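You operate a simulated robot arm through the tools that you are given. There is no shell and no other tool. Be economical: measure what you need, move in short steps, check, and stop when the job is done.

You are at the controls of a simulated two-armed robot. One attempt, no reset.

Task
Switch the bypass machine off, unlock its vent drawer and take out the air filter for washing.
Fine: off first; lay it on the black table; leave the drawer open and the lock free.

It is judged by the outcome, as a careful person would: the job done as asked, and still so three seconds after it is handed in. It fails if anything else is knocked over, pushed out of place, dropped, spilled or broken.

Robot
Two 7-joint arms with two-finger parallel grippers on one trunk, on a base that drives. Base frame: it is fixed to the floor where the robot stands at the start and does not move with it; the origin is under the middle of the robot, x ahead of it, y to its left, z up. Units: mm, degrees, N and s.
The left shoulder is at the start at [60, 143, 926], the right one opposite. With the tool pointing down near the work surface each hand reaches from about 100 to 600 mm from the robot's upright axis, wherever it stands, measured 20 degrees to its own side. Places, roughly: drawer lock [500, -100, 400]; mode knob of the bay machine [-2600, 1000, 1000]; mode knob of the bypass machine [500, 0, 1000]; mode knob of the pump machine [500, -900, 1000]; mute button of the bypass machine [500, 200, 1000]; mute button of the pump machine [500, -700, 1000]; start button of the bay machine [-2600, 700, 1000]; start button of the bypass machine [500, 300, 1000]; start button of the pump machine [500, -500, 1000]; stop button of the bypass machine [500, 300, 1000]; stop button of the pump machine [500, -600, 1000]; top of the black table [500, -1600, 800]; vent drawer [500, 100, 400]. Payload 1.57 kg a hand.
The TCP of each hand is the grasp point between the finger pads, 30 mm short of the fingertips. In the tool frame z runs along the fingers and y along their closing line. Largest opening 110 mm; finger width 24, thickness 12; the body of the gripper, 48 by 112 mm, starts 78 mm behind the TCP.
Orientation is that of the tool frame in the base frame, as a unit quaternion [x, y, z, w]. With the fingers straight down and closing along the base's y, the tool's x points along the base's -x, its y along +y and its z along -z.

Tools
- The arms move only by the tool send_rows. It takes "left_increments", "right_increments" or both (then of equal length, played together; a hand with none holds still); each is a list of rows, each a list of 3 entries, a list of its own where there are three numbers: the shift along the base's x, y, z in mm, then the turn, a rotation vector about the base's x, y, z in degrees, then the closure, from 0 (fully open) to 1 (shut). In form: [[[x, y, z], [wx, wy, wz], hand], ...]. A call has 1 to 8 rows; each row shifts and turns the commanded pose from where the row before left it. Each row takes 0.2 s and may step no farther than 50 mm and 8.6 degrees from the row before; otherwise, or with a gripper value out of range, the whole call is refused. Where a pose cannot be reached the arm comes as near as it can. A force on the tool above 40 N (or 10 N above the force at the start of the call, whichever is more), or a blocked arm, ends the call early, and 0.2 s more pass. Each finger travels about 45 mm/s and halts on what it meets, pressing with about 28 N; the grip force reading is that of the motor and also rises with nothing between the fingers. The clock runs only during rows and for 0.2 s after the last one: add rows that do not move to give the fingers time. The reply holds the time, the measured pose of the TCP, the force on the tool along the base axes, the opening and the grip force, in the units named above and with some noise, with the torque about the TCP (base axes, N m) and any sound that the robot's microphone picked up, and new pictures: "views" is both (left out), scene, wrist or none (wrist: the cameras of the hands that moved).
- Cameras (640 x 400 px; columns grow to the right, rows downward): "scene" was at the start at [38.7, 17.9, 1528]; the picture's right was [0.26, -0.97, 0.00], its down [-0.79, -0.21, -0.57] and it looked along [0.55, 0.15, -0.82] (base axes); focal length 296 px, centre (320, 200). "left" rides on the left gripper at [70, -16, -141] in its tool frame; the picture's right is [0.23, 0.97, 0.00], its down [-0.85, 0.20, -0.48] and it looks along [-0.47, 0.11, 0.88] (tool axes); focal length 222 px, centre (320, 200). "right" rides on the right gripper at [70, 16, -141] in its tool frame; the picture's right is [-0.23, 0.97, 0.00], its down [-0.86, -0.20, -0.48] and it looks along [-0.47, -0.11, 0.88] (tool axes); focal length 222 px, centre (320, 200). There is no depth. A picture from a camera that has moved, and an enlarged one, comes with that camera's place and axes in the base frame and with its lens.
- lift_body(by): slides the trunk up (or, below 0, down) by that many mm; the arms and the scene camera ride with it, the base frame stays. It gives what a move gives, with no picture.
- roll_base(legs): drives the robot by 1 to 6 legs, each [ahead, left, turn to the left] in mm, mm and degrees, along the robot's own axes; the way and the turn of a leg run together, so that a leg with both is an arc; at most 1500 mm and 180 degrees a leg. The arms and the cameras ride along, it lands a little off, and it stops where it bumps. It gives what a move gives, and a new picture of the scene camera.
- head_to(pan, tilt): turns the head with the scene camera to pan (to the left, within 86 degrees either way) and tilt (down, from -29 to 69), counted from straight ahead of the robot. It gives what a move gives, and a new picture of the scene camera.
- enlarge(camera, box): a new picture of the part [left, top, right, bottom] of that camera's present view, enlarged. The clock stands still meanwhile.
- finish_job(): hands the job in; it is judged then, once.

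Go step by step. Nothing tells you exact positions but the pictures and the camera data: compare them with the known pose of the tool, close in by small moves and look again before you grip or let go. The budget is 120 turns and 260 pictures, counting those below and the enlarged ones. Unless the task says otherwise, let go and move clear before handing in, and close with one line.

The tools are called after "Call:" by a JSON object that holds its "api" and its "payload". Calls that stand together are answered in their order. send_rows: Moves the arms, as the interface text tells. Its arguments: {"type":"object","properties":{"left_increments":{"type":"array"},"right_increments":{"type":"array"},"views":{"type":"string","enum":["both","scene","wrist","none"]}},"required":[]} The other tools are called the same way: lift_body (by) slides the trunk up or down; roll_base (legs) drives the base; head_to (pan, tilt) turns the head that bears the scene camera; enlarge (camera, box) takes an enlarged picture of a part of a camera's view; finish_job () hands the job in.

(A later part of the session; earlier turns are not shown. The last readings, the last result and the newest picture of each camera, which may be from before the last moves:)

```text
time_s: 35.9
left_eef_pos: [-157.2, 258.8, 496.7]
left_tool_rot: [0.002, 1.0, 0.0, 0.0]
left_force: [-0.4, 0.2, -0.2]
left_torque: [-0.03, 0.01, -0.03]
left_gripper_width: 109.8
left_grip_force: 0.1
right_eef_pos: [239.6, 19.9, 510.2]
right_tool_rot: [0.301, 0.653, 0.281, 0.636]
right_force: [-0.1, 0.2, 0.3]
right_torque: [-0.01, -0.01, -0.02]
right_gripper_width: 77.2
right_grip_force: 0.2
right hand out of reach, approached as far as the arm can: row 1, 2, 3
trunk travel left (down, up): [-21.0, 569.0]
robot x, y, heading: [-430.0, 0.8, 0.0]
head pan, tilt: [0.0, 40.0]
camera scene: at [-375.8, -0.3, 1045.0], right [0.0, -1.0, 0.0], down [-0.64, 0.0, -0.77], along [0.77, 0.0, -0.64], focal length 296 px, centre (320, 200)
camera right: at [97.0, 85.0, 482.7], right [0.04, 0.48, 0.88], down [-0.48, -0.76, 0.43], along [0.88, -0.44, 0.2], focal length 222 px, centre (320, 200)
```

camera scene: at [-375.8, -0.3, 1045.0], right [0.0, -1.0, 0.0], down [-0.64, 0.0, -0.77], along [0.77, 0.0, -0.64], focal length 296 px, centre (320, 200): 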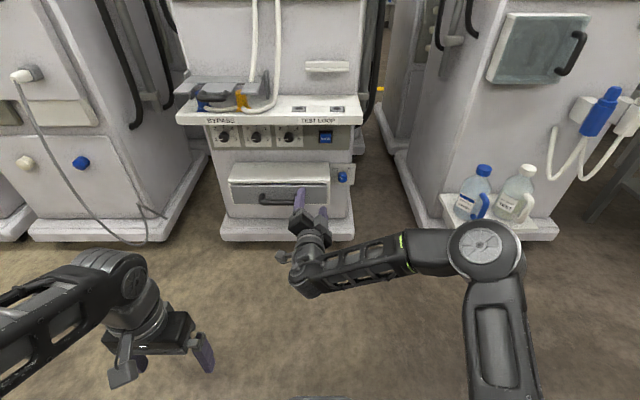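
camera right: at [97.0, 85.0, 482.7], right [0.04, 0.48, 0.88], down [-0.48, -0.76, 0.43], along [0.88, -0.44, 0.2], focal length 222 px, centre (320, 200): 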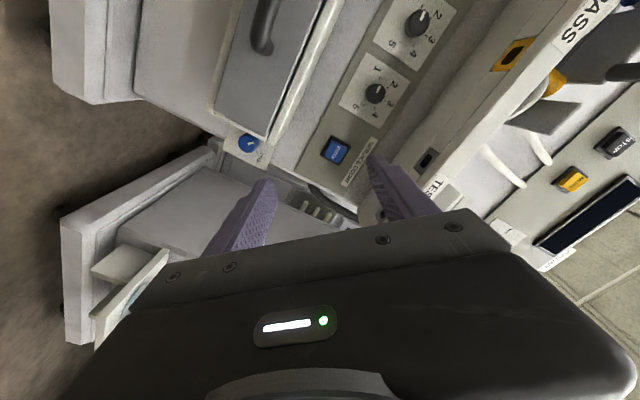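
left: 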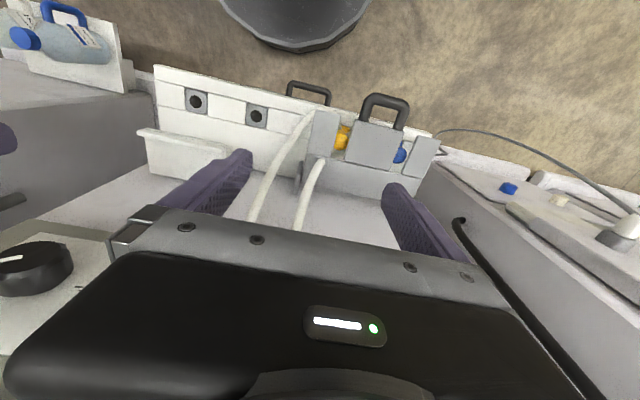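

Positive rolls are out of reach down here, so I'll use negative rolls (about -115° → -25°). I return and test that range in free space.

Call:
{"api": "send_rows", "payload": {"right_increments": [[[-5, -13, -15], [-8.5, 0, 0], 0.3], [[-5, -13, -15], [-8.5, 0, 0], 0.3], [[-5, -13, -15], [-8.5, 0, 0], 0.3], [[-5, -13, -15], [-8.5, 0, 0], 0.3], [[-5, -13, -15], [-8.5, 0, 0], 0.3], [[-5, -13, -15], [-8.5, 0, 0], 0.3], [[-5, -13, -15], [-8.5, 0, 0], 0.3], [[-5, -13, -14], [-8.5, 0, 0], 0.3]], "views": "none"}}

Call:
{"api": "send_rows", "payload": {"right_increments": [[[0, 0, 0], [-8.5, 0, 0], 0.3], [[0, 0, 0], [-8.5, 0, 0], 0.3], [[0, 0, 0], [-8.5, 0, 0], 0.3], [[0, 0, 0], [-8.5, 0, 0], 0.3], [[0, 0, 0], [-8.5, 0, 0], 0.3], [[0, 0, 0], [-8.5, 0, 0], 0.3], [[0, 0, 0], [-8.5, 0, 0], 0.3], [[0, 0, 0], [-8.5, 0, 0], 0.3]], "views": "none"}}

Call:
{"api": "send_rows", "payload": {"right_increments": [[[0, 0, 0], [-8.5, 0, 0], 0.35], [[0, 0, 0], [-8.5, 0, 0], 0.35], [[0, 0, 0], [-8.5, 0, 0], 0.35]]}}

```text
time_s: 37.7
left_eef_pos: [-157.8, 258.9, 495.3]
left_tool_rot: [0.001, 1.0, 0.0, 0.001]
left_force: [0.5, -0.5, -0.2]
left_torque: [-0.01, -0.01, 0.04]
left_gripper_width: 109.9
left_grip_force: 0.1
right_eef_pos: [199.5, -84.7, 391.4]
right_tool_rot: [-0.112, 0.698, -0.124, 0.696]
right_force: [-0.8, 0.3, 0.4]
right_torque: [0.0, -0.04, -0.01]
right_gripper_width: 76.7
right_grip_force: 0.0
trunk travel left (down, up): [-21.0, 569.0]
robot x, y, heading: [-431.2, 2.8, -0.2]
head pan, tilt: [0.0, 40.0]
```

```text
time_s: 39.5
left_eef_pos: [-157.4, 258.4, 496.5]
left_tool_rot: [0.0, 1.0, 0.0, 0.0]
left_force: [0.1, 0.9, -0.9]
left_torque: [0.0, 0.01, 0.0]
left_gripper_width: 110.2
left_grip_force: 0.1
right_eef_pos: [199.6, -82.5, 392.0]
right_tool_rot: [-0.482, 0.51, -0.494, 0.513]
right_force: [0.5, -0.5, 0.0]
right_torque: [-0.01, 0.01, 0.0]
right_gripper_width: 76.9
right_grip_force: 0.1
trunk travel left (down, up): [-21.0, 569.0]
robot x, y, heading: [-426.8, -1.5, 0.1]
head pan, tilt: [0.0, 40.0]
```

```text
time_s: 40.3
left_eef_pos: [-158.4, 258.3, 495.8]
left_tool_rot: [0.001, 1.0, 0.0, 0.0]
left_force: [0.4, -0.2, -0.6]
left_torque: [0.0, -0.03, 0.0]
left_gripper_width: 109.9
left_grip_force: 0.1
right_eef_pos: [199.0, -84.5, 392.7]
right_tool_rot: [0.584, -0.388, 0.594, -0.395]
right_force: [-0.5, 0.1, 0.7]
right_torque: [0.0, 0.0, 0.01]
right_gripper_width: 71.3
right_grip_force: 0.1
trunk travel left (down, up): [-21.0, 569.0]
robot x, y, heading: [-428.2, -2.1, -0.1]
head pan, tilt: [0.0, 40.0]
camera scene: at [-375.8, -0.3, 1045.0], right [0.0, -1.0, 0.0], down [-0.64, 0.0, -0.77], along [0.77, 0.0, -0.64], focal length 296 px, centre (320, 200)
camera right: at [57.0, -154.5, 403.4], right [0.02, -0.17, -0.99], down [-0.48, 0.87, -0.16], along [0.88, 0.47, -0.07], focal length 222 px, centre (320, 200)
```

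scene: 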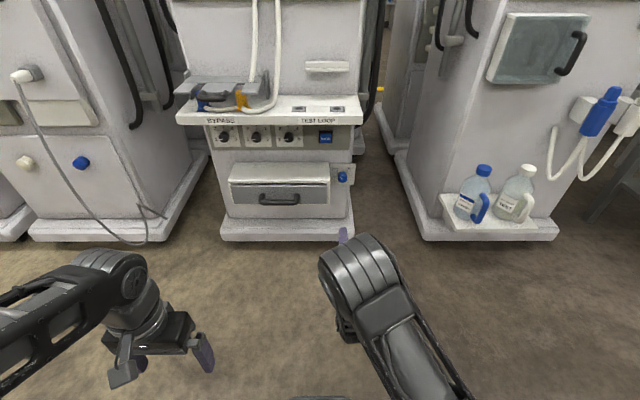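
right: 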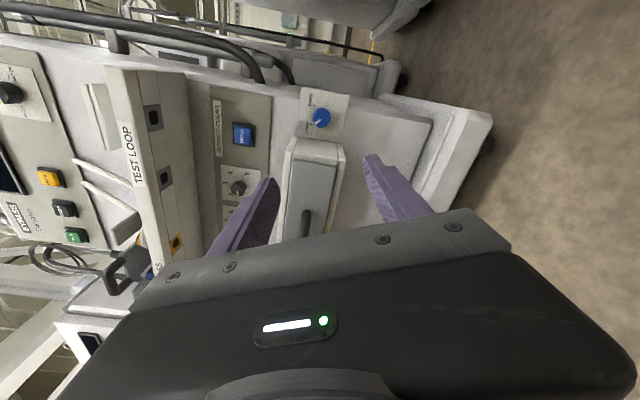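

The range works. I drive forward 235 mm, keeping this hand posture, to stand in front of the lock knob.

Call:
{"api": "roll_base", "payload": {"legs": [[235, 0, 0]]}}

Call:
{"api": "send_rows", "payload": {"right_increments": [[[0, 0, 0], [0, 0, 0], 0.4]]}}

```text
time_s: 42.1
left_eef_pos: [75.7, 258.9, 496.3]
left_tool_rot: [-0.001, 1.0, 0.0, 0.001]
left_force: [-0.4, -0.7, -0.7]
left_torque: [-0.01, 0.01, -0.01]
left_gripper_width: 110.1
left_grip_force: 0.0
right_eef_pos: [435.5, -79.9, 392.5]
right_tool_rot: [0.585, -0.388, 0.592, -0.396]
right_force: [0.9, 0.2, 0.5]
right_torque: [0.0, 0.01, 0.01]
right_gripper_width: 71.3
right_grip_force: 0.0
trunk travel left (down, up): [-21.0, 569.0]
robot x, y, heading: [-193.7, -0.4, 0.1]
head pan, tilt: [0.0, 40.0]
camera scene: at [-139.4, 0.0, 1045.0], right [0.0, -1.0, 0.0], down [-0.64, 0.0, -0.77], along [0.77, 0.0, -0.64], focal length 296 px, centre (320, 200)
```

scene: 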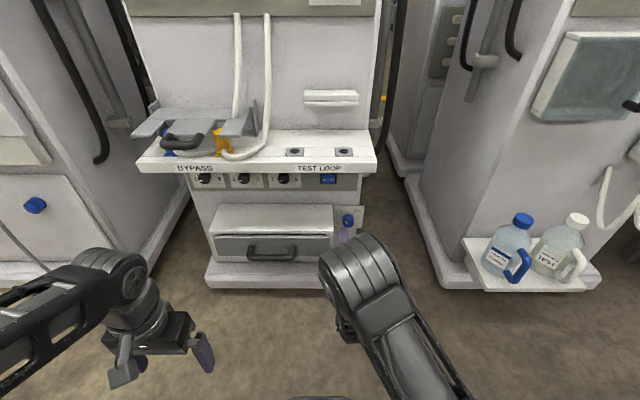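

```text
time_s: 42.5
left_eef_pos: [78.5, 260.2, 495.4]
left_tool_rot: [-0.001, 1.0, 0.0, 0.0]
left_force: [-0.1, 0.2, 0.5]
left_torque: [0.0, 0.03, 0.01]
left_gripper_width: 110.2
left_grip_force: 0.0
right_eef_pos: [436.2, -80.4, 392.5]
right_tool_rot: [0.585, -0.387, 0.592, -0.396]
right_force: [-0.6, 0.7, -0.1]
right_torque: [0.04, 0.01, 0.0]
right_gripper_width: 66.0
right_grip_force: 0.2
trunk travel left (down, up): [-21.0, 569.0]
robot x, y, heading: [-194.3, 0.5, 0.3]
head pan, tilt: [0.0, 40.0]
camera scene: at [-139.4, 0.0, 1045.0], right [0.0, -1.0, 0.0], down [-0.64, 0.0, -0.77], along [0.77, 0.0, -0.64], focal length 296 px, centre (320, 200)
camera right: at [294.1, -152.0, 403.2], right [0.02, -0.17, -0.99], down [-0.48, 0.86, -0.15], along [0.88, 0.48, -0.07], focal length 222 px, centre (320, 200)
```

scene: 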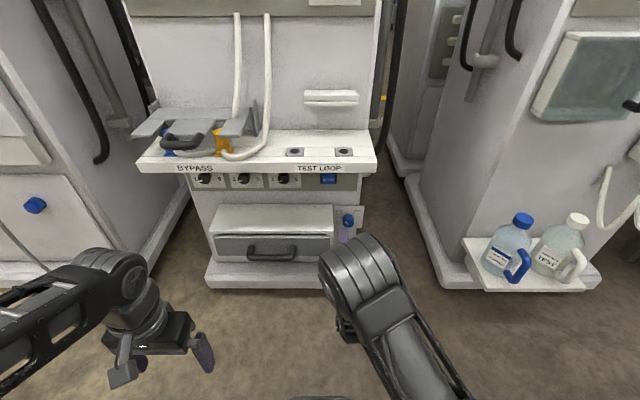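
right: 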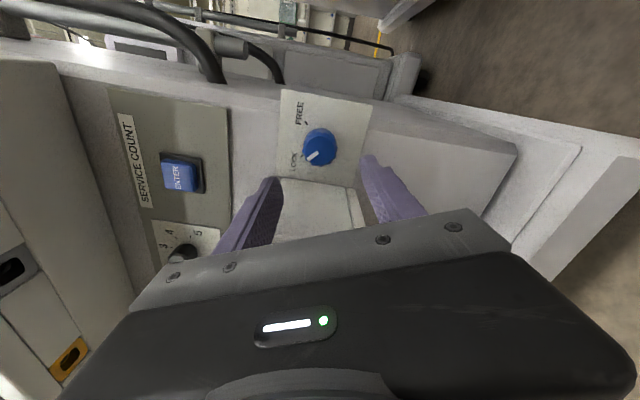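

The knob is nearly centred. I advance 40 mm with small corrections and look again.

Call:
{"api": "send_rows", "payload": {"right_increments": [[[20, -1, 1], [0, 0, 0], 0.4], [[20, -1, 1], [0, 0, 0], 0.4]], "views": "wrist"}}

```text
time_s: 43.1
left_eef_pos: [77.0, 259.8, 495.8]
left_tool_rot: [-0.002, 1.0, 0.0, 0.0]
left_force: [0.0, 0.3, -0.4]
left_torque: [0.01, 0.02, 0.01]
left_gripper_width: 110.1
left_grip_force: 0.0
right_eef_pos: [475.8, -81.6, 394.3]
right_tool_rot: [0.584, -0.387, 0.592, -0.397]
right_force: [-0.9, -0.1, -0.1]
right_torque: [0.0, -0.03, 0.0]
right_gripper_width: 65.8
right_grip_force: 0.0
trunk travel left (down, up): [-21.0, 569.0]
robot x, y, heading: [-195.3, -4.1, 0.3]
head pan, tilt: [0.0, 40.0]
camera right: at [334.6, -153.7, 405.2], right [0.02, -0.17, -0.99], down [-0.48, 0.86, -0.15], along [0.88, 0.48, -0.06], focal length 222 px, centre (320, 200)
```

right: 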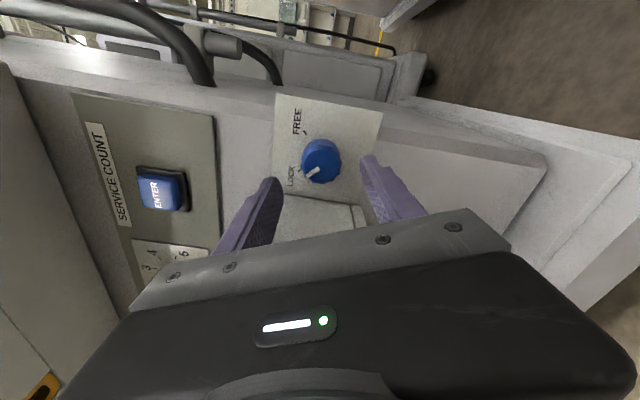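

Centred. I advance to x≈512 and close on it.

Call:
{"api": "send_rows", "payload": {"right_increments": [[[18, 0, 0], [0, 0, 0], 0.4], [[18, 0, 0], [0, 0, 0], 0.4], [[0, 0, 0], [0, 0, 0], 0.6], [[0, 0, 0], [0, 0, 0], 0.8], [[0, 0, 0], [0, 0, 0], 0.8], [[0, 0, 0], [0, 0, 0], 0.8]], "views": "both"}}

```text
time_s: 44.5
left_eef_pos: [78.0, 259.8, 495.1]
left_tool_rot: [-0.002, 1.0, 0.0, -0.001]
left_force: [-1.2, -0.2, -1.0]
left_torque: [-0.02, 0.01, 0.0]
left_gripper_width: 110.1
left_grip_force: 0.0
right_eef_pos: [513.0, -80.3, 392.4]
right_tool_rot: [0.586, -0.389, 0.592, -0.395]
right_force: [3.8, -1.9, -3.9]
right_torque: [0.02, 0.84, -0.15]
right_gripper_width: 35.7
right_grip_force: 32.4
trunk travel left (down, up): [-21.0, 569.0]
robot x, y, heading: [-192.1, -1.2, 0.2]
head pan, tilt: [0.0, 40.0]
camera scene: at [-138.8, 0.0, 1044.9], right [0.0, -1.0, 0.0], down [-0.64, 0.0, -0.77], along [0.77, 0.0, -0.64], focal length 296 px, centre (320, 200)
camera right: at [371.4, -153.9, 404.1], right [0.01, -0.17, -0.99], down [-0.48, 0.86, -0.15], along [0.88, 0.48, -0.07], focal length 222 px, centre (320, 200)
```

scene: 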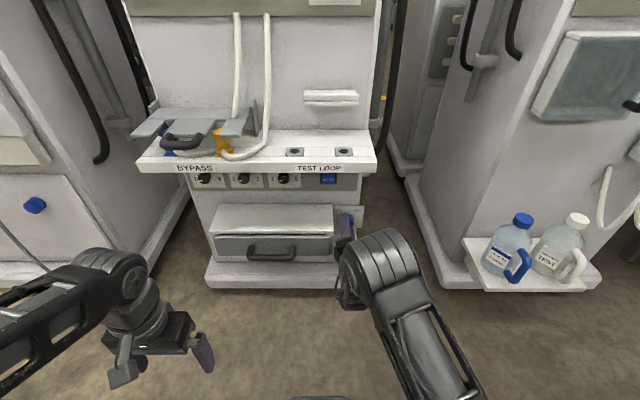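
right: 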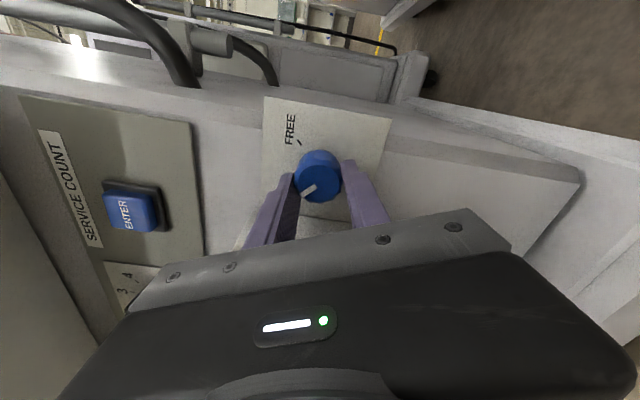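

Gripped. Turning clockwise (+x) to FREE, in two parts, pulling no deeper.

Call:
{"api": "send_rows", "payload": {"right_increments": [[[0, 0, -1], [8, 0, 0], 0.8], [[0, 0, 0], [8, 0, 0], 0.8], [[0, 0, 0], [8, 0, 0], 0.8], [[0, 0, 0], [8, 0, 0], 0.8], [[0, 0, 0], [8, 0, 0], 0.8], [[0, 0, 0], [8, 0, 0], 0.8]], "views": "wrist"}}

```text
time_s: 45.9
left_eef_pos: [77.8, 260.5, 496.2]
left_tool_rot: [-0.002, 1.0, 0.001, 0.0]
left_force: [0.1, 0.4, -0.7]
left_torque: [0.01, -0.01, -0.03]
left_gripper_width: 110.0
left_grip_force: 0.0
right_eef_pos: [512.5, -82.4, 397.3]
right_tool_rot: [-0.371, 0.593, -0.384, 0.603]
right_force: [22.1, -0.8, 16.4]
right_torque: [-0.08, 0.78, 0.2]
right_gripper_width: 35.7
right_grip_force: 42.2
trunk travel left (down, up): [-21.0, 569.0]
robot x, y, heading: [-191.9, -0.6, 0.1]
head pan, tilt: [0.0, 40.0]
camera right: at [371.6, -137.1, 350.0], right [0.02, 0.62, -0.78], down [-0.48, 0.69, 0.54], along [0.87, 0.37, 0.32], focal length 222 px, centre (320, 200)
```

right: 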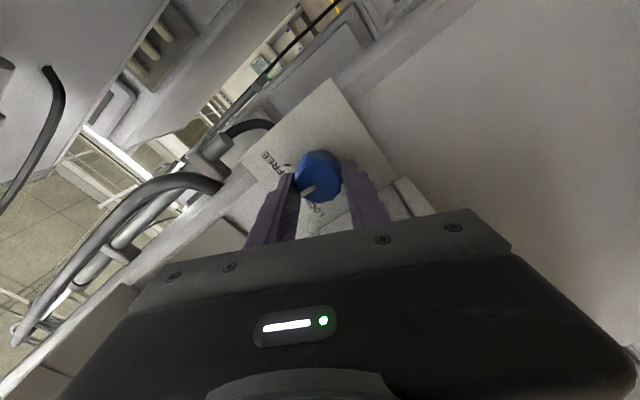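

Turning well with modest side load (I'll relieve z a little). Continuing the remaining ~40°.

Call:
{"api": "send_rows", "payload": {"right_increments": [[[1, 0, 2], [8, 0, 0], 0.8], [[0, 0, 1], [8, 0, 0], 0.8], [[0, 0, 0], [8, 0, 0], 0.8], [[0, 0, 0], [8, 0, 0], 0.8], [[0, 0, 0], [6, 0, 0], 0.8]], "views": "both"}}

```text
time_s: 47.3
left_eef_pos: [77.4, 257.8, 495.8]
left_tool_rot: [-0.001, 1.0, 0.0, 0.0]
left_force: [0.0, -0.5, -0.1]
left_torque: [-0.02, -0.01, -0.03]
left_gripper_width: 109.8
left_grip_force: 0.1
right_eef_pos: [511.6, -89.1, 390.4]
right_tool_rot: [-0.161, 0.692, -0.174, 0.682]
right_force: [9.4, -7.1, -4.4]
right_torque: [-0.47, 0.37, 3.89]
right_gripper_width: 34.8
right_grip_force: 42.5
trunk travel left (down, up): [-21.0, 569.0]
robot x, y, heading: [-196.2, -2.8, -0.2]
head pan, tilt: [0.0, 40.0]
stopped in row 5 (right hand): the force on the tool passed its limit at 41 N (the readings are from after the stop); the commanded pose is now the measured one
camera scene: at [-138.8, -0.9, 1045.1], right [0.0, -1.0, 0.0], down [-0.64, 0.0, -0.77], along [0.77, 0.0, -0.64], focal length 296 px, centre (320, 200)
camera right: at [368.4, -103.8, 322.9], right [0.02, 0.97, -0.25], down [-0.47, 0.23, 0.85], along [0.88, 0.1, 0.46], focal length 222 px, centre (320, 200)
```

scene: 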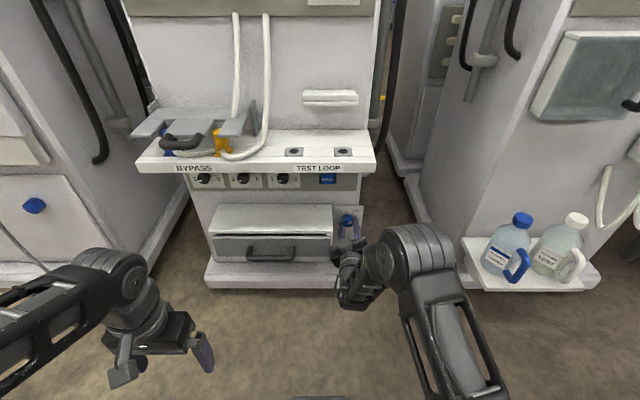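
right: 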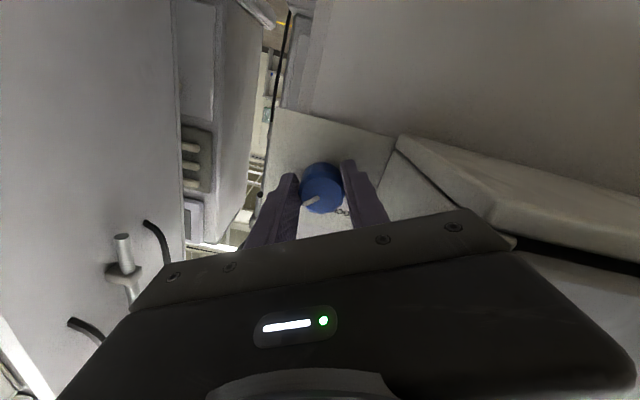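

The gripper body touched the drawer housing, after about 85° of turn. Checking the pointer.

Call:
{"api": "enlarge", "payload": {"camera": "scene", "box": [322, 195, 372, 260]}}

Call:
{"api": "enlarge", "payload": {"camera": "right", "box": [250, 90, 410, 250]}}

```text
6.15 times, centred on (347, 228) of scene
camera zoom: at [-138.8, -0.9, 1045.1], right [0.0, -1.0, 0.0], down [-0.64, 0.0, -0.77], along [0.77, 0.0, -0.64], focal length 1821 px, centre (154, 31)
```

zoom: 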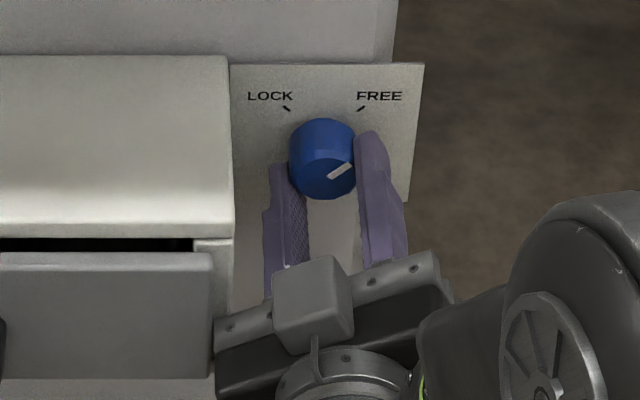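

```text
2.50 times, centred on (330, 170) of right
camera zoom: at [368.4, -103.8, 322.9], right [0.02, 0.97, -0.25], down [-0.47, 0.23, 0.85], along [0.88, 0.1, 0.46], focal length 555 px, centre (295, 275)
```

zoom: 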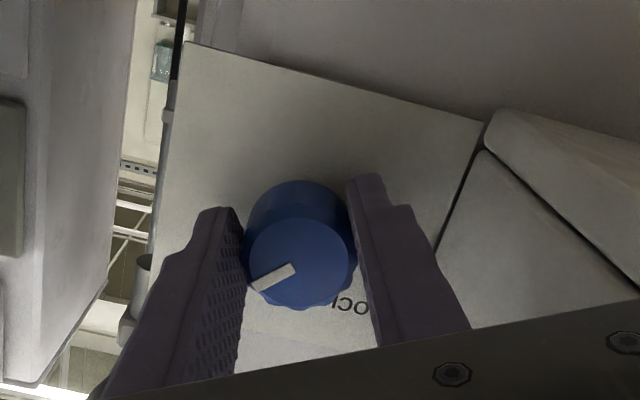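

The pointer is at FREE. I open a little and retreat straight back.

Call:
{"api": "send_rows", "payload": {"right_increments": [[[0, 0, 0], [0, 0, 0], 0.55], [[0, 0, 0], [0, 0, 0], 0.55], [[-10, -1, 0], [0, 0, 0], 0.55], [[-25, 0, 0], [0, 0, 0], 0.55], [[-40, 0, 0], [0, 0, 0], 0.55], [[-40, 0, 0], [0, 0, 0], 0.55]], "views": "wrist"}}

Call:
{"api": "enlarge", "payload": {"camera": "scene", "box": [190, 130, 390, 295]}}

Call:
{"api": "enlarge", "payload": {"camera": "scene", "box": [322, 195, 372, 245]}}

```text
time_s: 48.7
left_eef_pos: [76.2, 259.0, 495.5]
left_tool_rot: [-0.001, 1.0, 0.0, 0.0]
left_force: [-0.3, -0.2, 0.8]
left_torque: [-0.02, -0.02, -0.02]
left_gripper_width: 109.6
left_grip_force: 0.1
right_eef_pos: [394.7, -90.0, 391.8]
right_tool_rot: [-0.158, 0.691, -0.174, 0.684]
right_force: [0.4, 0.4, -0.1]
right_torque: [0.0, 0.0, 0.03]
right_gripper_width: 49.7
right_grip_force: 0.0
trunk travel left (down, up): [-21.0, 569.0]
robot x, y, heading: [-195.9, 1.8, -0.0]
head pan, tilt: [0.0, 40.0]
camera right: at [252.3, -105.3, 324.6], right [0.02, 0.97, -0.24], down [-0.47, 0.23, 0.85], along [0.88, 0.1, 0.46], focal length 222 px, centre (320, 200)
```

right: 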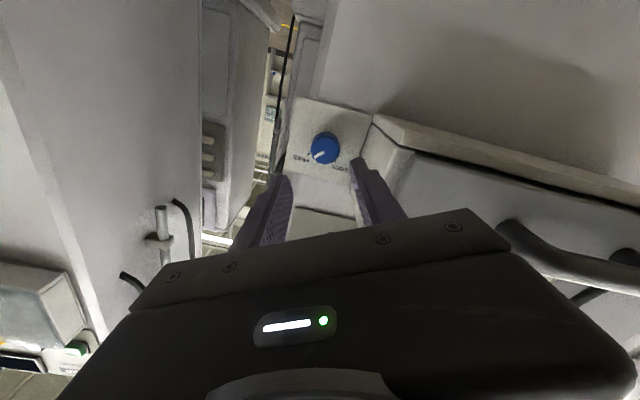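

```text
2.42 times, centred on (290, 212) of scene
camera zoom: at [-139.5, -0.7, 1045.0], right [0.0, -1.0, 0.0], down [-0.64, 0.0, -0.77], along [0.77, 0.0, -0.64], focal length 718 px, centre (393, 170)
```

zoom: 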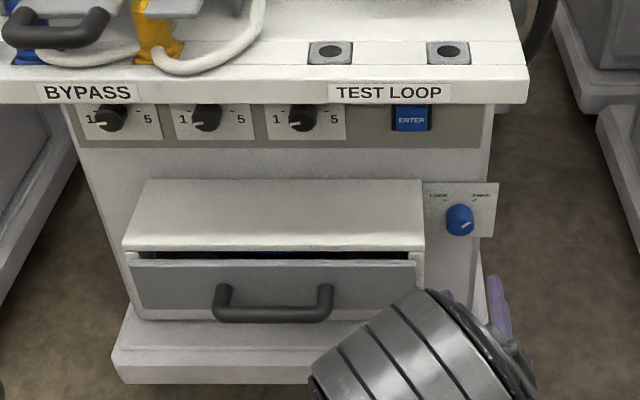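

```text
8.00 times, centred on (347, 220) of scene
camera zoom: at [-139.5, -0.7, 1045.0], right [0.0, -1.0, 0.0], down [-0.64, 0.0, -0.77], along [0.77, 0.0, -0.64], focal length 2368 px, centre (104, 40)
```

zoom: 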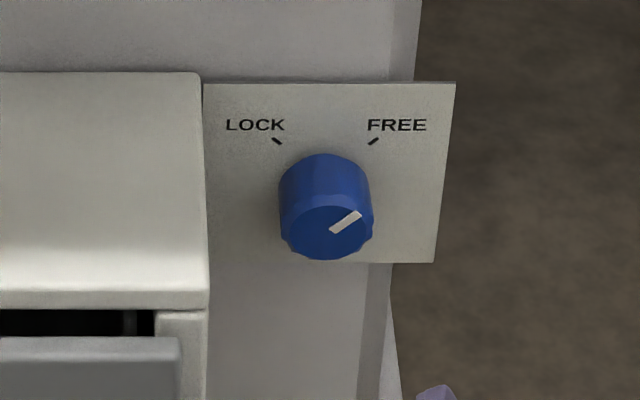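

The lock reads FREE. Next I move the right hand clear and bring the left hand round to point forward at the drawer handle (about y=132).

Call:
{"api": "send_rows", "payload": {"right_increments": [[[-35, -15, 0], [0, 0, 0], 0.55], [[-35, -25, 0], [0, 0, 0], 0.55], [[-25, -40, 10], [0, 0, 0], 0.55], [[-10, -45, 10], [0, 0, 0], 0.55], [[0, -30, 10], [0, 0, 0], 0.55], [[0, 0, 0], [0, 0, 0], 0.55]], "left_increments": [[[20, 0, 0], [0, -8.2, 0], 0], [[20, 0, 0], [0, -8.2, 0], 0], [[20, -10, 0], [0, -8.2, 0], 0], [[20, -10, 0], [0, -8.2, 0], 0], [[20, -15, 0], [0, -8.2, 0], 0], [[20, -15, 0], [0, -8.2, 0], 0]], "views": "scene"}}

Call:
{"api": "send_rows", "payload": {"left_increments": [[[20, -15, 0], [0, -8.2, 0], 0], [[20, -15, 0], [0, -8.2, 0], 0], [[20, -15, 0], [0, -8.2, 0], 0], [[20, -15, 0], [0, -8.2, 0], 0], [[0, 0, 0], [0, -8, 0], 0]]}}

```text
time_s: 50.1
left_eef_pos: [265.5, 224.1, 548.4]
left_tool_rot: [-0.001, 0.909, 0.0, 0.417]
left_force: [0.2, 0.1, -0.5]
left_torque: [0.0, 0.02, 0.0]
left_gripper_width: 109.9
left_grip_force: 0.0
left hand out of reach, approached as far as the arm can: row 2, 3, 4, 5, 6
right_eef_pos: [352.1, -170.9, 487.6]
right_tool_rot: [-0.158, 0.692, -0.176, 0.682]
right_force: [-0.2, 0.0, 0.5]
right_torque: [-0.01, 0.03, 0.0]
right_gripper_width: 49.8
right_grip_force: 0.0
right hand out of reach, approached as far as the arm can: row 1, 2, 3, 4, 5
trunk travel left (down, up): [-21.0, 569.0]
robot x, y, heading: [-194.5, 0.8, 0.3]
head pan, tilt: [0.0, 40.0]
camera scene: at [-139.8, -0.3, 1045.0], right [0.0, -1.0, 0.0], down [-0.64, 0.0, -0.77], along [0.77, 0.0, -0.64], focal length 296 px, centre (320, 200)
```

scene: 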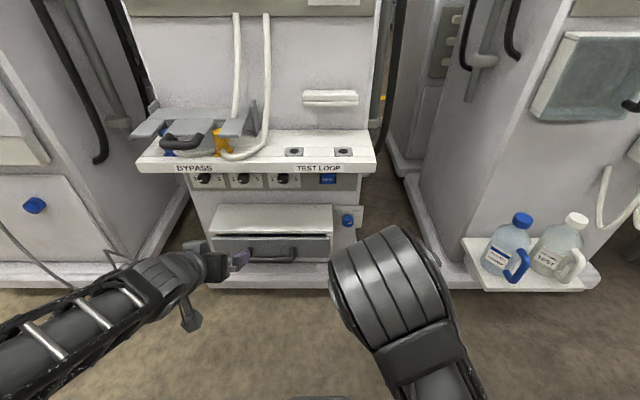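

```text
time_s: 51.3
left_eef_pos: [367.2, 163.8, 557.5]
left_tool_rot: [0.0, 0.707, 0.0, 0.707]
left_force: [-0.2, -0.3, 0.7]
left_torque: [0.04, 0.03, 0.03]
left_gripper_width: 110.0
left_grip_force: 0.0
left hand out of reach, approached as far as the arm can: row 1, 2
right_eef_pos: [352.0, -170.5, 487.4]
right_tool_rot: [-0.158, 0.692, -0.176, 0.682]
right_force: [-0.3, 0.2, -0.7]
right_torque: [-0.01, 0.0, -0.05]
right_gripper_width: 49.8
right_grip_force: 0.0
trunk travel left (down, up): [-21.0, 569.0]
robot x, y, heading: [-191.6, -3.2, 0.0]
head pan, tilt: [0.0, 40.0]
camera scene: at [-139.8, -0.5, 1045.0], right [0.0, -1.0, 0.0], down [-0.64, 0.0, -0.77], along [0.77, 0.0, -0.64], focal length 296 px, centre (320, 200)
camera left: at [226.5, 148.2, 488.2], right [0.0, 0.97, -0.23], down [-0.48, 0.2, 0.85], along [0.88, 0.11, 0.47], focal length 222 px, centre (320, 200)
```

scene: 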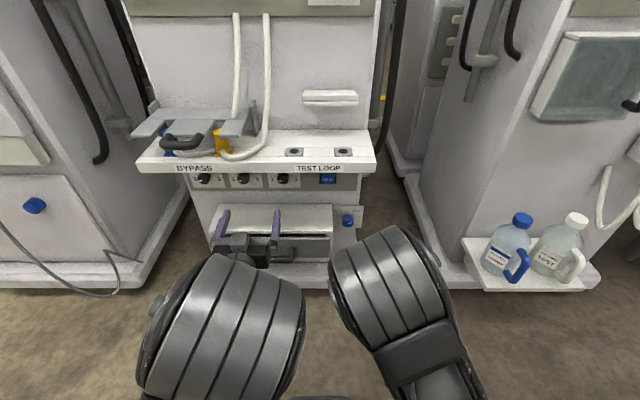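
left: 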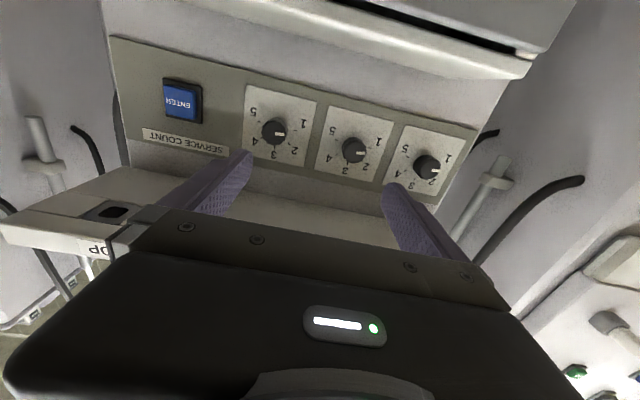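

The arms are folded too tightly here. I back the base 150 mm, then roll and lower the left hand in free space.

Call:
{"api": "roll_base", "payload": {"legs": [[-150, 0, 0]]}}

Call:
{"api": "send_rows", "payload": {"left_increments": [[[10, -4, -15], [8.5, 0, 0], 0], [[10, -4, -15], [8.5, 0, 0], 0], [[10, -4, -15], [8.5, 0, 0], 0], [[10, -4, -15], [8.5, 0, 0], 0], [[0, -4, -15], [8.5, 0, 0], 0], [[0, -4, -15], [8.5, 0, 0], 0], [[0, -4, -15], [8.5, 0, 0], 0.2], [[0, -4, -15], [8.5, 0, 0], 0.3]], "views": "none"}}

Call:
{"api": "send_rows", "payload": {"left_increments": [[[0, 0, 0], [8.5, 0, 0], 0.3], [[0, 0, 0], [8.5, 0, 0], 0.3], [[0, 0, 0], [5, 0, 0], 0.3]]}}

```text
time_s: 52.6
left_eef_pos: [219.5, 164.0, 557.7]
left_tool_rot: [0.0, 0.707, 0.0, 0.707]
left_force: [0.1, 0.6, 0.5]
left_torque: [0.03, 0.0, 0.02]
left_gripper_width: 110.0
left_grip_force: 0.1
right_eef_pos: [202.0, -171.9, 487.5]
right_tool_rot: [-0.157, 0.692, -0.176, 0.682]
right_force: [-0.2, 0.1, 0.2]
right_torque: [0.0, 0.01, -0.02]
right_gripper_width: 49.4
right_grip_force: 0.2
trunk travel left (down, up): [-21.0, 569.0]
robot x, y, heading: [-342.9, 0.4, 0.1]
head pan, tilt: [0.0, 40.0]
camera scene: at [-289.3, -0.8, 1045.0], right [0.0, -1.0, 0.0], down [-0.64, 0.0, -0.77], along [0.77, 0.0, -0.64], focal length 296 px, centre (320, 200)
```

scene: 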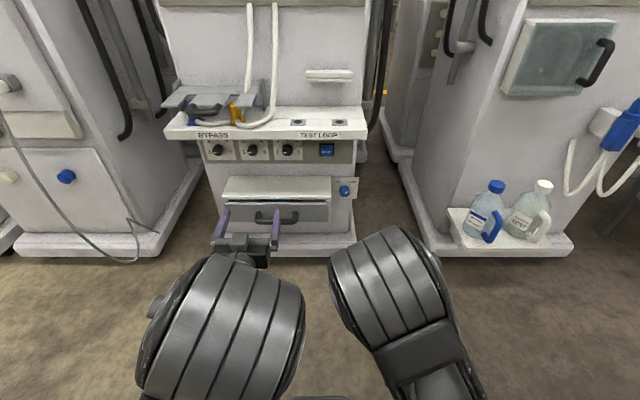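

```text
time_s: 53.4
left_eef_pos: [244.3, 162.3, 563.8]
left_tool_rot: [0.044, 0.683, 0.068, 0.726]
left_force: [-0.1, 0.5, -0.4]
left_torque: [0.03, -0.03, -0.01]
left_gripper_width: 110.1
left_grip_force: 0.1
right_eef_pos: [202.7, -191.1, 483.7]
right_tool_rot: [-0.141, 0.699, -0.188, 0.675]
right_force: [-0.4, -0.1, -0.3]
right_torque: [-0.02, 0.01, 0.02]
right_gripper_width: 49.4
right_grip_force: 0.1
trunk travel left (down, up): [-21.0, 569.0]
robot x, y, heading: [-342.5, -1.4, -0.1]
head pan, tilt: [0.0, 40.0]
stopped in row 3 (left hand): the arm was blocked; the commanded pose is now the measured one
```

```text
time_s: 54.2
left_eef_pos: [244.7, 180.5, 585.4]
left_tool_rot: [0.117, 0.66, 0.166, 0.723]
left_force: [-0.2, 1.1, -1.0]
left_torque: [0.0, 0.04, 0.01]
left_gripper_width: 76.8
left_grip_force: 0.0
right_eef_pos: [203.3, -196.7, 488.9]
right_tool_rot: [-0.127, 0.699, -0.186, 0.679]
right_force: [-0.2, 1.4, 0.2]
right_torque: [0.02, 0.0, 0.0]
right_gripper_width: 49.2
right_grip_force: 0.0
trunk travel left (down, up): [-21.0, 569.0]
robot x, y, heading: [-343.9, -2.9, -0.1]
head pan, tilt: [0.0, 40.0]
stopped in row 3 (left hand): the arm was blocked; the commanded pose is now the measured one
camera scene: at [-289.3, -0.8, 1045.0], right [0.0, -1.0, 0.0], down [-0.64, 0.0, -0.77], along [0.77, 0.0, -0.64], focal length 296 px, centre (320, 200)
camera left: at [110.9, 185.7, 502.7], right [-0.07, 0.98, 0.17], down [-0.55, -0.18, 0.81], along [0.83, -0.04, 0.56], focal length 222 px, centre (320, 200)
```

scene: 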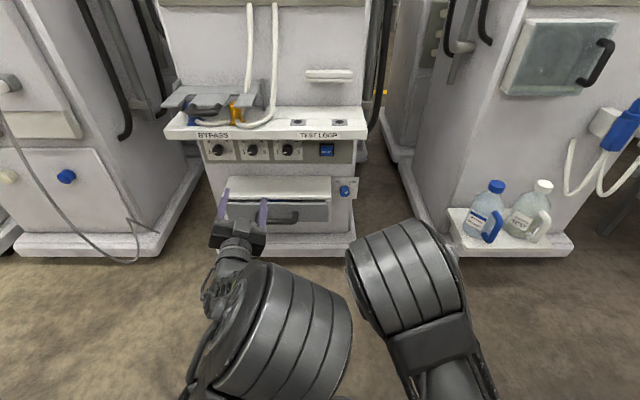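
left: 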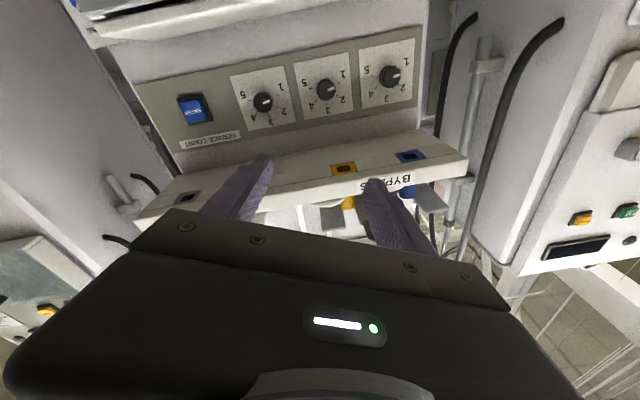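

The two arms' elbows bump in the middle. I move the right arm out to the right and back to a tool-down posture.

Call:
{"api": "send_rows", "payload": {"right_increments": [[[30, -30, 0], [0, 8, 0], 0.5], [[20, -30, 0], [0, 8, 0], 0.5], [[10, -30, 0], [3, 8, 0], 0.5], [[0, -25, 0], [3, 8, 0], 0.5], [[0, -20, 0], [3, 8, 0], 0.5], [[0, -10, 0], [3, 8, 0], 0.5], [[0, 0, 0], [3, 8, 0], 0.3], [[0, 0, 0], [0, 8, 0], 0.3]], "views": "scene"}}

```text
time_s: 56.0
left_eef_pos: [245.0, 180.0, 586.4]
left_tool_rot: [0.118, 0.661, 0.165, 0.723]
left_force: [0.3, -0.3, 0.2]
left_torque: [0.01, -0.01, 0.01]
left_gripper_width: 76.8
left_grip_force: 0.1
right_eef_pos: [225.4, -236.9, 422.5]
right_tool_rot: [-0.109, 0.947, -0.03, 0.3]
right_force: [-0.5, 0.5, 0.0]
right_torque: [-0.02, 0.0, 0.0]
right_gripper_width: 77.0
right_grip_force: 0.0
right hand out of reach, approached as far as the arm can: row 1, 2, 3, 8
trunk travel left (down, up): [-21.0, 569.0]
robot x, y, heading: [-344.7, 2.3, 0.2]
head pan, tilt: [0.0, 40.0]
camera scene: at [-289.4, -0.8, 1045.0], right [0.0, -1.0, 0.0], down [-0.64, 0.0, -0.77], along [0.77, 0.0, -0.64], focal length 296 px, centre (320, 200)
```

scene: 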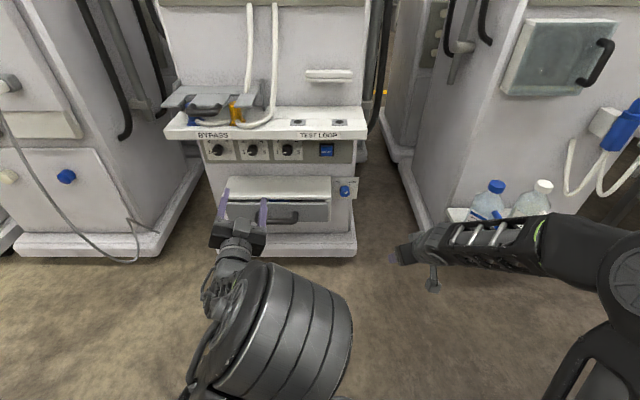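

The way is free. I square the left hand, rolling it towards +90° while descending to handle height.

Call:
{"api": "send_rows", "payload": {"left_increments": [[[3, -5, -19], [6, 5.6, -2.7], 0.3], [[3, -6, -19], [8.4, 0, 0], 0.3], [[3, -6, -19], [8.4, 0, 0], 0.3], [[3, -6, -19], [8.4, 0, 0], 0.3], [[3, -6, -19], [8.4, 0, 0], 0.3], [[3, -6, -19], [8.4, 0, 0], 0.3], [[3, -6, -19], [8.4, 0, 0], 0.3], [[3, -5, -19], [8.4, 0, 0], 0.3]]}}

```text
time_s: 57.9
left_eef_pos: [268.2, 135.5, 436.2]
left_tool_rot: [0.493, 0.506, 0.491, 0.509]
left_force: [0.2, 0.2, 0.3]
left_torque: [-0.01, 0.02, 0.01]
left_gripper_width: 77.2
left_grip_force: 0.0
right_eef_pos: [225.6, -236.3, 421.6]
right_tool_rot: [-0.108, 0.948, -0.03, 0.299]
right_force: [-0.1, 0.3, 0.7]
right_torque: [-0.01, 0.0, -0.01]
right_gripper_width: 77.1
right_grip_force: 0.0
trunk travel left (down, up): [-21.0, 569.0]
robot x, y, heading: [-345.6, 0.9, 0.1]
head pan, tilt: [0.0, 40.0]
camera scene: at [-289.4, -0.8, 1045.0], right [0.0, -1.0, 0.0], down [-0.64, 0.0, -0.77], along [0.77, 0.0, -0.64], focal length 296 px, centre (320, 200)
camera left: at [125.9, 204.2, 417.6], right [0.0, 0.26, 0.97], down [-0.48, -0.85, 0.23], along [0.88, -0.47, 0.13], focal length 222 px, centre (320, 200)
```

scene: 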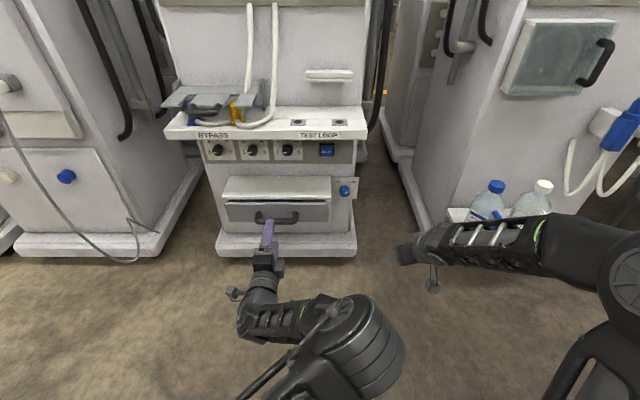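
left: 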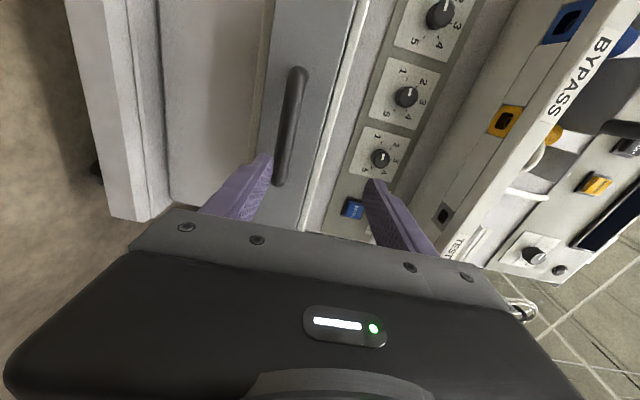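

The handle bar triangulates to about [391, 140, 396]. I lower 40 mm and approach.

Call:
{"api": "send_rows", "payload": {"left_increments": [[[5, 1, -20], [0, 0, 0], 0.3], [[15, 1, -20], [0, 0, 0], 0.3], [[30, 1, 0], [0, 0, 0], 0.3]], "views": "both"}}

```text
time_s: 58.6
left_eef_pos: [317.9, 136.6, 394.7]
left_tool_rot: [0.491, 0.507, 0.49, 0.511]
left_force: [0.4, -0.3, 0.1]
left_torque: [0.0, 0.07, 0.02]
left_gripper_width: 77.4
left_grip_force: 0.0
right_eef_pos: [226.0, -237.8, 421.3]
right_tool_rot: [-0.109, 0.947, -0.03, 0.3]
right_force: [-1.1, 0.0, -1.3]
right_torque: [-0.02, 0.02, -0.02]
right_gripper_width: 76.9
right_grip_force: 0.0
trunk travel left (down, up): [-21.0, 569.0]
robot x, y, heading: [-346.7, -3.4, -0.1]
head pan, tilt: [0.0, 40.0]
camera scene: at [-289.4, -0.8, 1045.0], right [0.0, -1.0, 0.0], down [-0.64, 0.0, -0.77], along [0.77, 0.0, -0.64], focal length 296 px, centre (320, 200)
camera left: at [176.8, 206.6, 376.7], right [0.0, 0.26, 0.97], down [-0.48, -0.84, 0.23], along [0.88, -0.47, 0.13], focal length 222 px, centre (320, 200)
```

scene: 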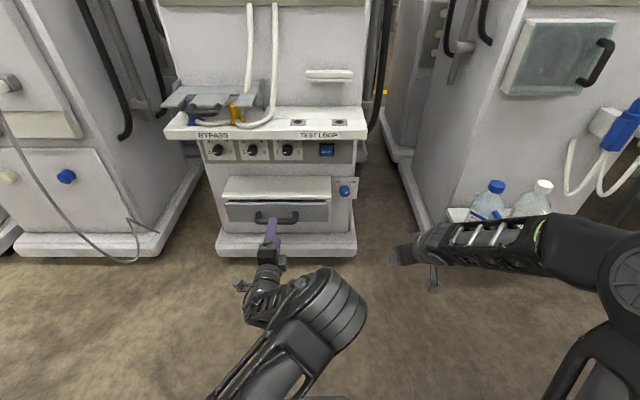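
left: 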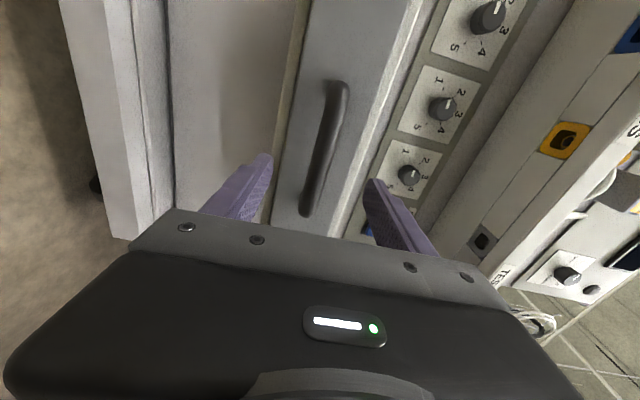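

The handle lies squarely between the fingers. Advancing 70 mm and closing on the bar.

Call:
{"api": "send_rows", "payload": {"left_increments": [[[25, 2, 1], [0, 0, 0], 0.3], [[25, 2, 1], [0, 0, 0], 0.3], [[20, 0, 1], [0, 0, 0], 0.3], [[0, 0, 0], [0, 0, 0], 0.6], [[0, 0, 0], [0, 0, 0], 0.9], [[0, 0, 0], [0, 0, 0], 0.95], [[0, 0, 0], [0, 0, 0], 0.95]], "views": "both"}}

```text
time_s: 60.4
left_eef_pos: [369.7, 128.6, 401.8]
left_tool_rot: [0.503, 0.516, 0.482, 0.498]
left_force: [-1.6, -5.0, -32.9]
left_torque: [0.31, 0.26, -0.08]
left_gripper_width: 34.0
left_grip_force: 16.0
left hand out of reach, approached as far as the arm can: row 1, 2, 3
right_eef_pos: [225.7, -237.9, 420.8]
right_tool_rot: [-0.108, 0.948, -0.03, 0.297]
right_force: [0.3, 0.0, 0.0]
right_torque: [0.02, -0.01, -0.02]
right_gripper_width: 77.0
right_grip_force: 0.1
trunk travel left (down, up): [-21.0, 569.0]
robot x, y, heading: [-343.3, -1.3, -0.0]
head pan, tilt: [0.0, 40.0]
stopped in row 7 (left hand): the force on the tool passed its limit at 42 N (the readings are from after the stop); the commanded pose is now the measured one
camera scene: at [-286.8, -0.7, 1044.7], right [0.0, -1.0, 0.0], down [-0.64, 0.0, -0.76], along [0.76, 0.0, -0.64], focal length 296 px, centre (320, 200)
camera left: at [227.3, 198.4, 390.2], right [0.04, 0.26, 0.97], down [-0.47, -0.85, 0.24], along [0.88, -0.47, 0.09], focal length 222 px, centre (320, 200)
```

scene: 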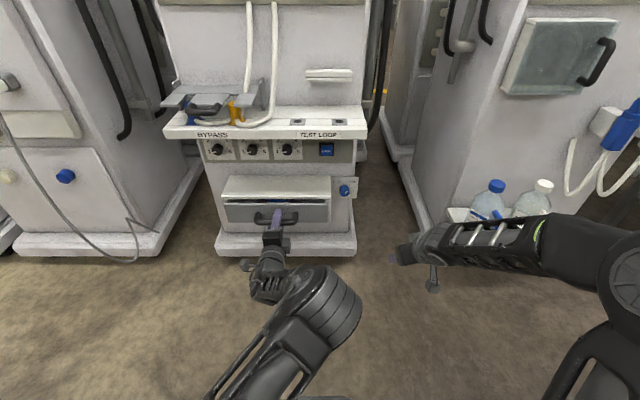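
left: 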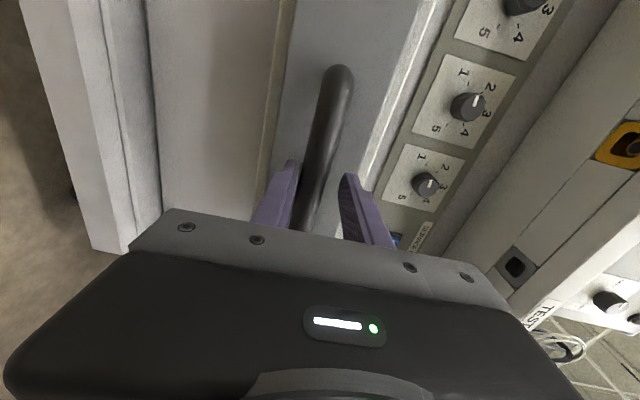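

The lower finger met the bar first, and the arm is at its reach limit. I open, then drive 60 mm nearer and recentre.

Call:
{"api": "send_rows", "payload": {"left_increments": [[[0, 0, -3], [0, 0, 0], 0.3], [[0, 0, -2], [0, 0, 0], 0.3], [[-15, 0, 0], [0, 0, 0], 0.3], [[-25, 0, 0], [0, 0, 0], 0.3]], "views": "none"}}

Call:
{"api": "roll_base", "payload": {"legs": [[40, 0, 0]]}}

Call:
{"api": "send_rows", "payload": {"left_increments": [[[0, 3, 0], [0, -2, 2], 0.3]], "views": "wrist"}}

```text
time_s: 61.4
left_eef_pos: [332.1, 129.6, 413.5]
left_tool_rot: [0.497, 0.512, 0.486, 0.504]
left_force: [-0.5, 0.3, -0.3]
left_torque: [0.01, 0.01, 0.02]
left_gripper_width: 77.2
left_grip_force: 0.0
left hand out of reach, approached as far as the arm can: row 2
right_eef_pos: [225.7, -238.2, 422.2]
right_tool_rot: [-0.108, 0.948, -0.031, 0.299]
right_force: [-0.5, -0.6, 0.7]
right_torque: [-0.02, 0.0, 0.01]
right_gripper_width: 76.9
right_grip_force: 0.1
trunk travel left (down, up): [-21.0, 569.0]
robot x, y, heading: [-343.0, 0.3, -0.0]
head pan, tilt: [0.0, 40.0]
```

```text
time_s: 62.3
left_eef_pos: [372.3, 128.7, 414.3]
left_tool_rot: [0.497, 0.512, 0.486, 0.505]
left_force: [0.4, -0.4, 0.5]
left_torque: [-0.03, -0.02, 0.01]
left_gripper_width: 76.9
left_grip_force: 0.1
right_eef_pos: [265.2, -238.5, 422.3]
right_tool_rot: [-0.109, 0.947, -0.03, 0.3]
right_force: [0.3, 0.1, -1.1]
right_torque: [0.02, -0.02, 0.0]
right_gripper_width: 77.1
right_grip_force: 0.0
trunk travel left (down, up): [-21.0, 569.0]
robot x, y, heading: [-304.4, -2.8, 0.0]
head pan, tilt: [0.0, 40.0]
camera scene: at [-249.1, -0.8, 1045.0], right [0.0, -1.0, 0.0], down [-0.64, 0.0, -0.77], along [0.77, 0.0, -0.64], focal length 296 px, centre (320, 200)
```

scene: 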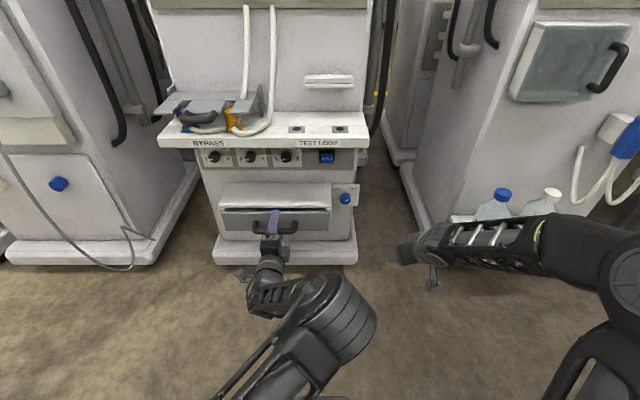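

```text
time_s: 62.7
left_eef_pos: [371.5, 131.6, 413.8]
left_tool_rot: [0.479, 0.511, 0.504, 0.505]
left_force: [1.2, 0.4, 0.7]
left_torque: [-0.01, -0.02, 0.01]
left_gripper_width: 76.9
left_grip_force: 0.0
right_eef_pos: [265.6, -237.7, 421.7]
right_tool_rot: [-0.109, 0.948, -0.03, 0.299]
right_force: [-0.7, -0.1, 0.0]
right_torque: [0.01, 0.0, 0.01]
right_gripper_width: 77.1
right_grip_force: 0.1
trunk travel left (down, up): [-21.0, 569.0]
robot x, y, heading: [-300.7, -0.2, 0.1]
head pan, tilt: [0.0, 40.0]
camera left: at [228.4, 196.3, 392.7], right [-0.02, 0.26, 0.97], down [-0.46, -0.86, 0.22], along [0.89, -0.44, 0.14], focal length 222 px, centre (320, 200)
```

left: 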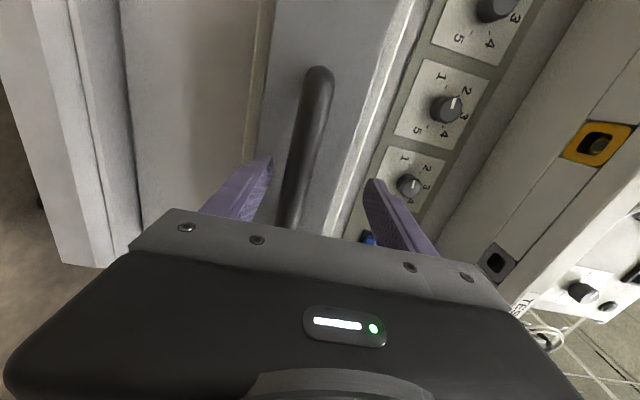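

Now 16 mm too high; lowering, advancing to x≈388 and closing.

Call:
{"api": "send_rows", "payload": {"left_increments": [[[0, 2, -8], [0, 0, 0], 0.3], [[0, 2, -8], [0, 0, 0], 0.3], [[15, 2, 0], [0, 0, 0], 0.3], [[0, 0, 0], [0, 0, 0], 0.3]], "views": "wrist"}}

```text
time_s: 63.7
left_eef_pos: [383.5, 134.9, 400.4]
left_tool_rot: [0.48, 0.513, 0.503, 0.504]
left_force: [0.7, -0.1, 0.1]
left_torque: [-0.05, -0.05, -0.01]
left_gripper_width: 77.2
left_grip_force: 0.0
left hand out of reach, approached as far as the arm can: row 3
right_eef_pos: [266.2, -238.7, 422.4]
right_tool_rot: [-0.108, 0.948, -0.031, 0.299]
right_force: [-0.6, -0.2, 0.0]
right_torque: [0.0, 0.0, 0.0]
right_gripper_width: 77.1
right_grip_force: 0.1
trunk travel left (down, up): [-21.0, 569.0]
robot x, y, heading: [-301.7, -0.0, -0.0]
head pan, tilt: [0.0, 40.0]
camera left: at [240.9, 200.0, 381.4], right [-0.02, 0.26, 0.97], down [-0.45, -0.86, 0.22], along [0.89, -0.43, 0.14], focal length 222 px, centre (320, 200)
```

left: 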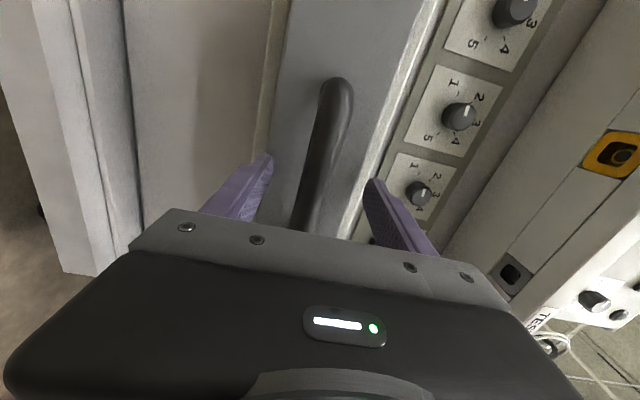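

Call:
{"api": "send_rows", "payload": {"left_increments": [[[0, 0, -2], [0, 0, 0], 0.6], [[0, 0, 0], [0, 0, 0], 0.85], [[0, 0, 0], [0, 0, 0], 0.95], [[0, 0, 0], [0, 0, 0], 0.95]], "views": "wrist"}}

```text
time_s: 64.7
left_eef_pos: [381.0, 134.4, 396.6]
left_tool_rot: [0.483, 0.514, 0.501, 0.501]
left_force: [-2.0, -3.0, -19.3]
left_torque: [0.18, -0.09, 0.05]
left_gripper_width: 22.2
left_grip_force: 9.9
right_eef_pos: [266.1, -239.0, 420.6]
right_tool_rot: [-0.109, 0.948, -0.029, 0.298]
right_force: [0.2, -0.6, 0.3]
right_torque: [0.03, 0.01, -0.03]
right_gripper_width: 76.9
right_grip_force: 0.1
trunk travel left (down, up): [-21.0, 569.0]
robot x, y, heading: [-299.9, 0.9, -0.0]
head pan, tilt: [0.0, 40.0]
camera left: at [239.2, 199.2, 377.3], right [-0.01, 0.26, 0.97], down [-0.45, -0.86, 0.22], along [0.89, -0.43, 0.13], focal length 222 px, centre (320, 200)
```

left: 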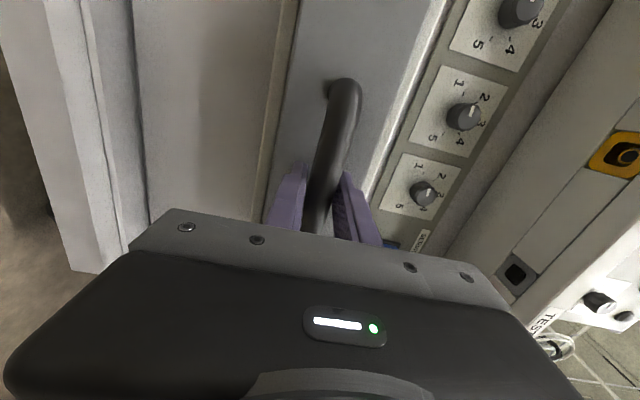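

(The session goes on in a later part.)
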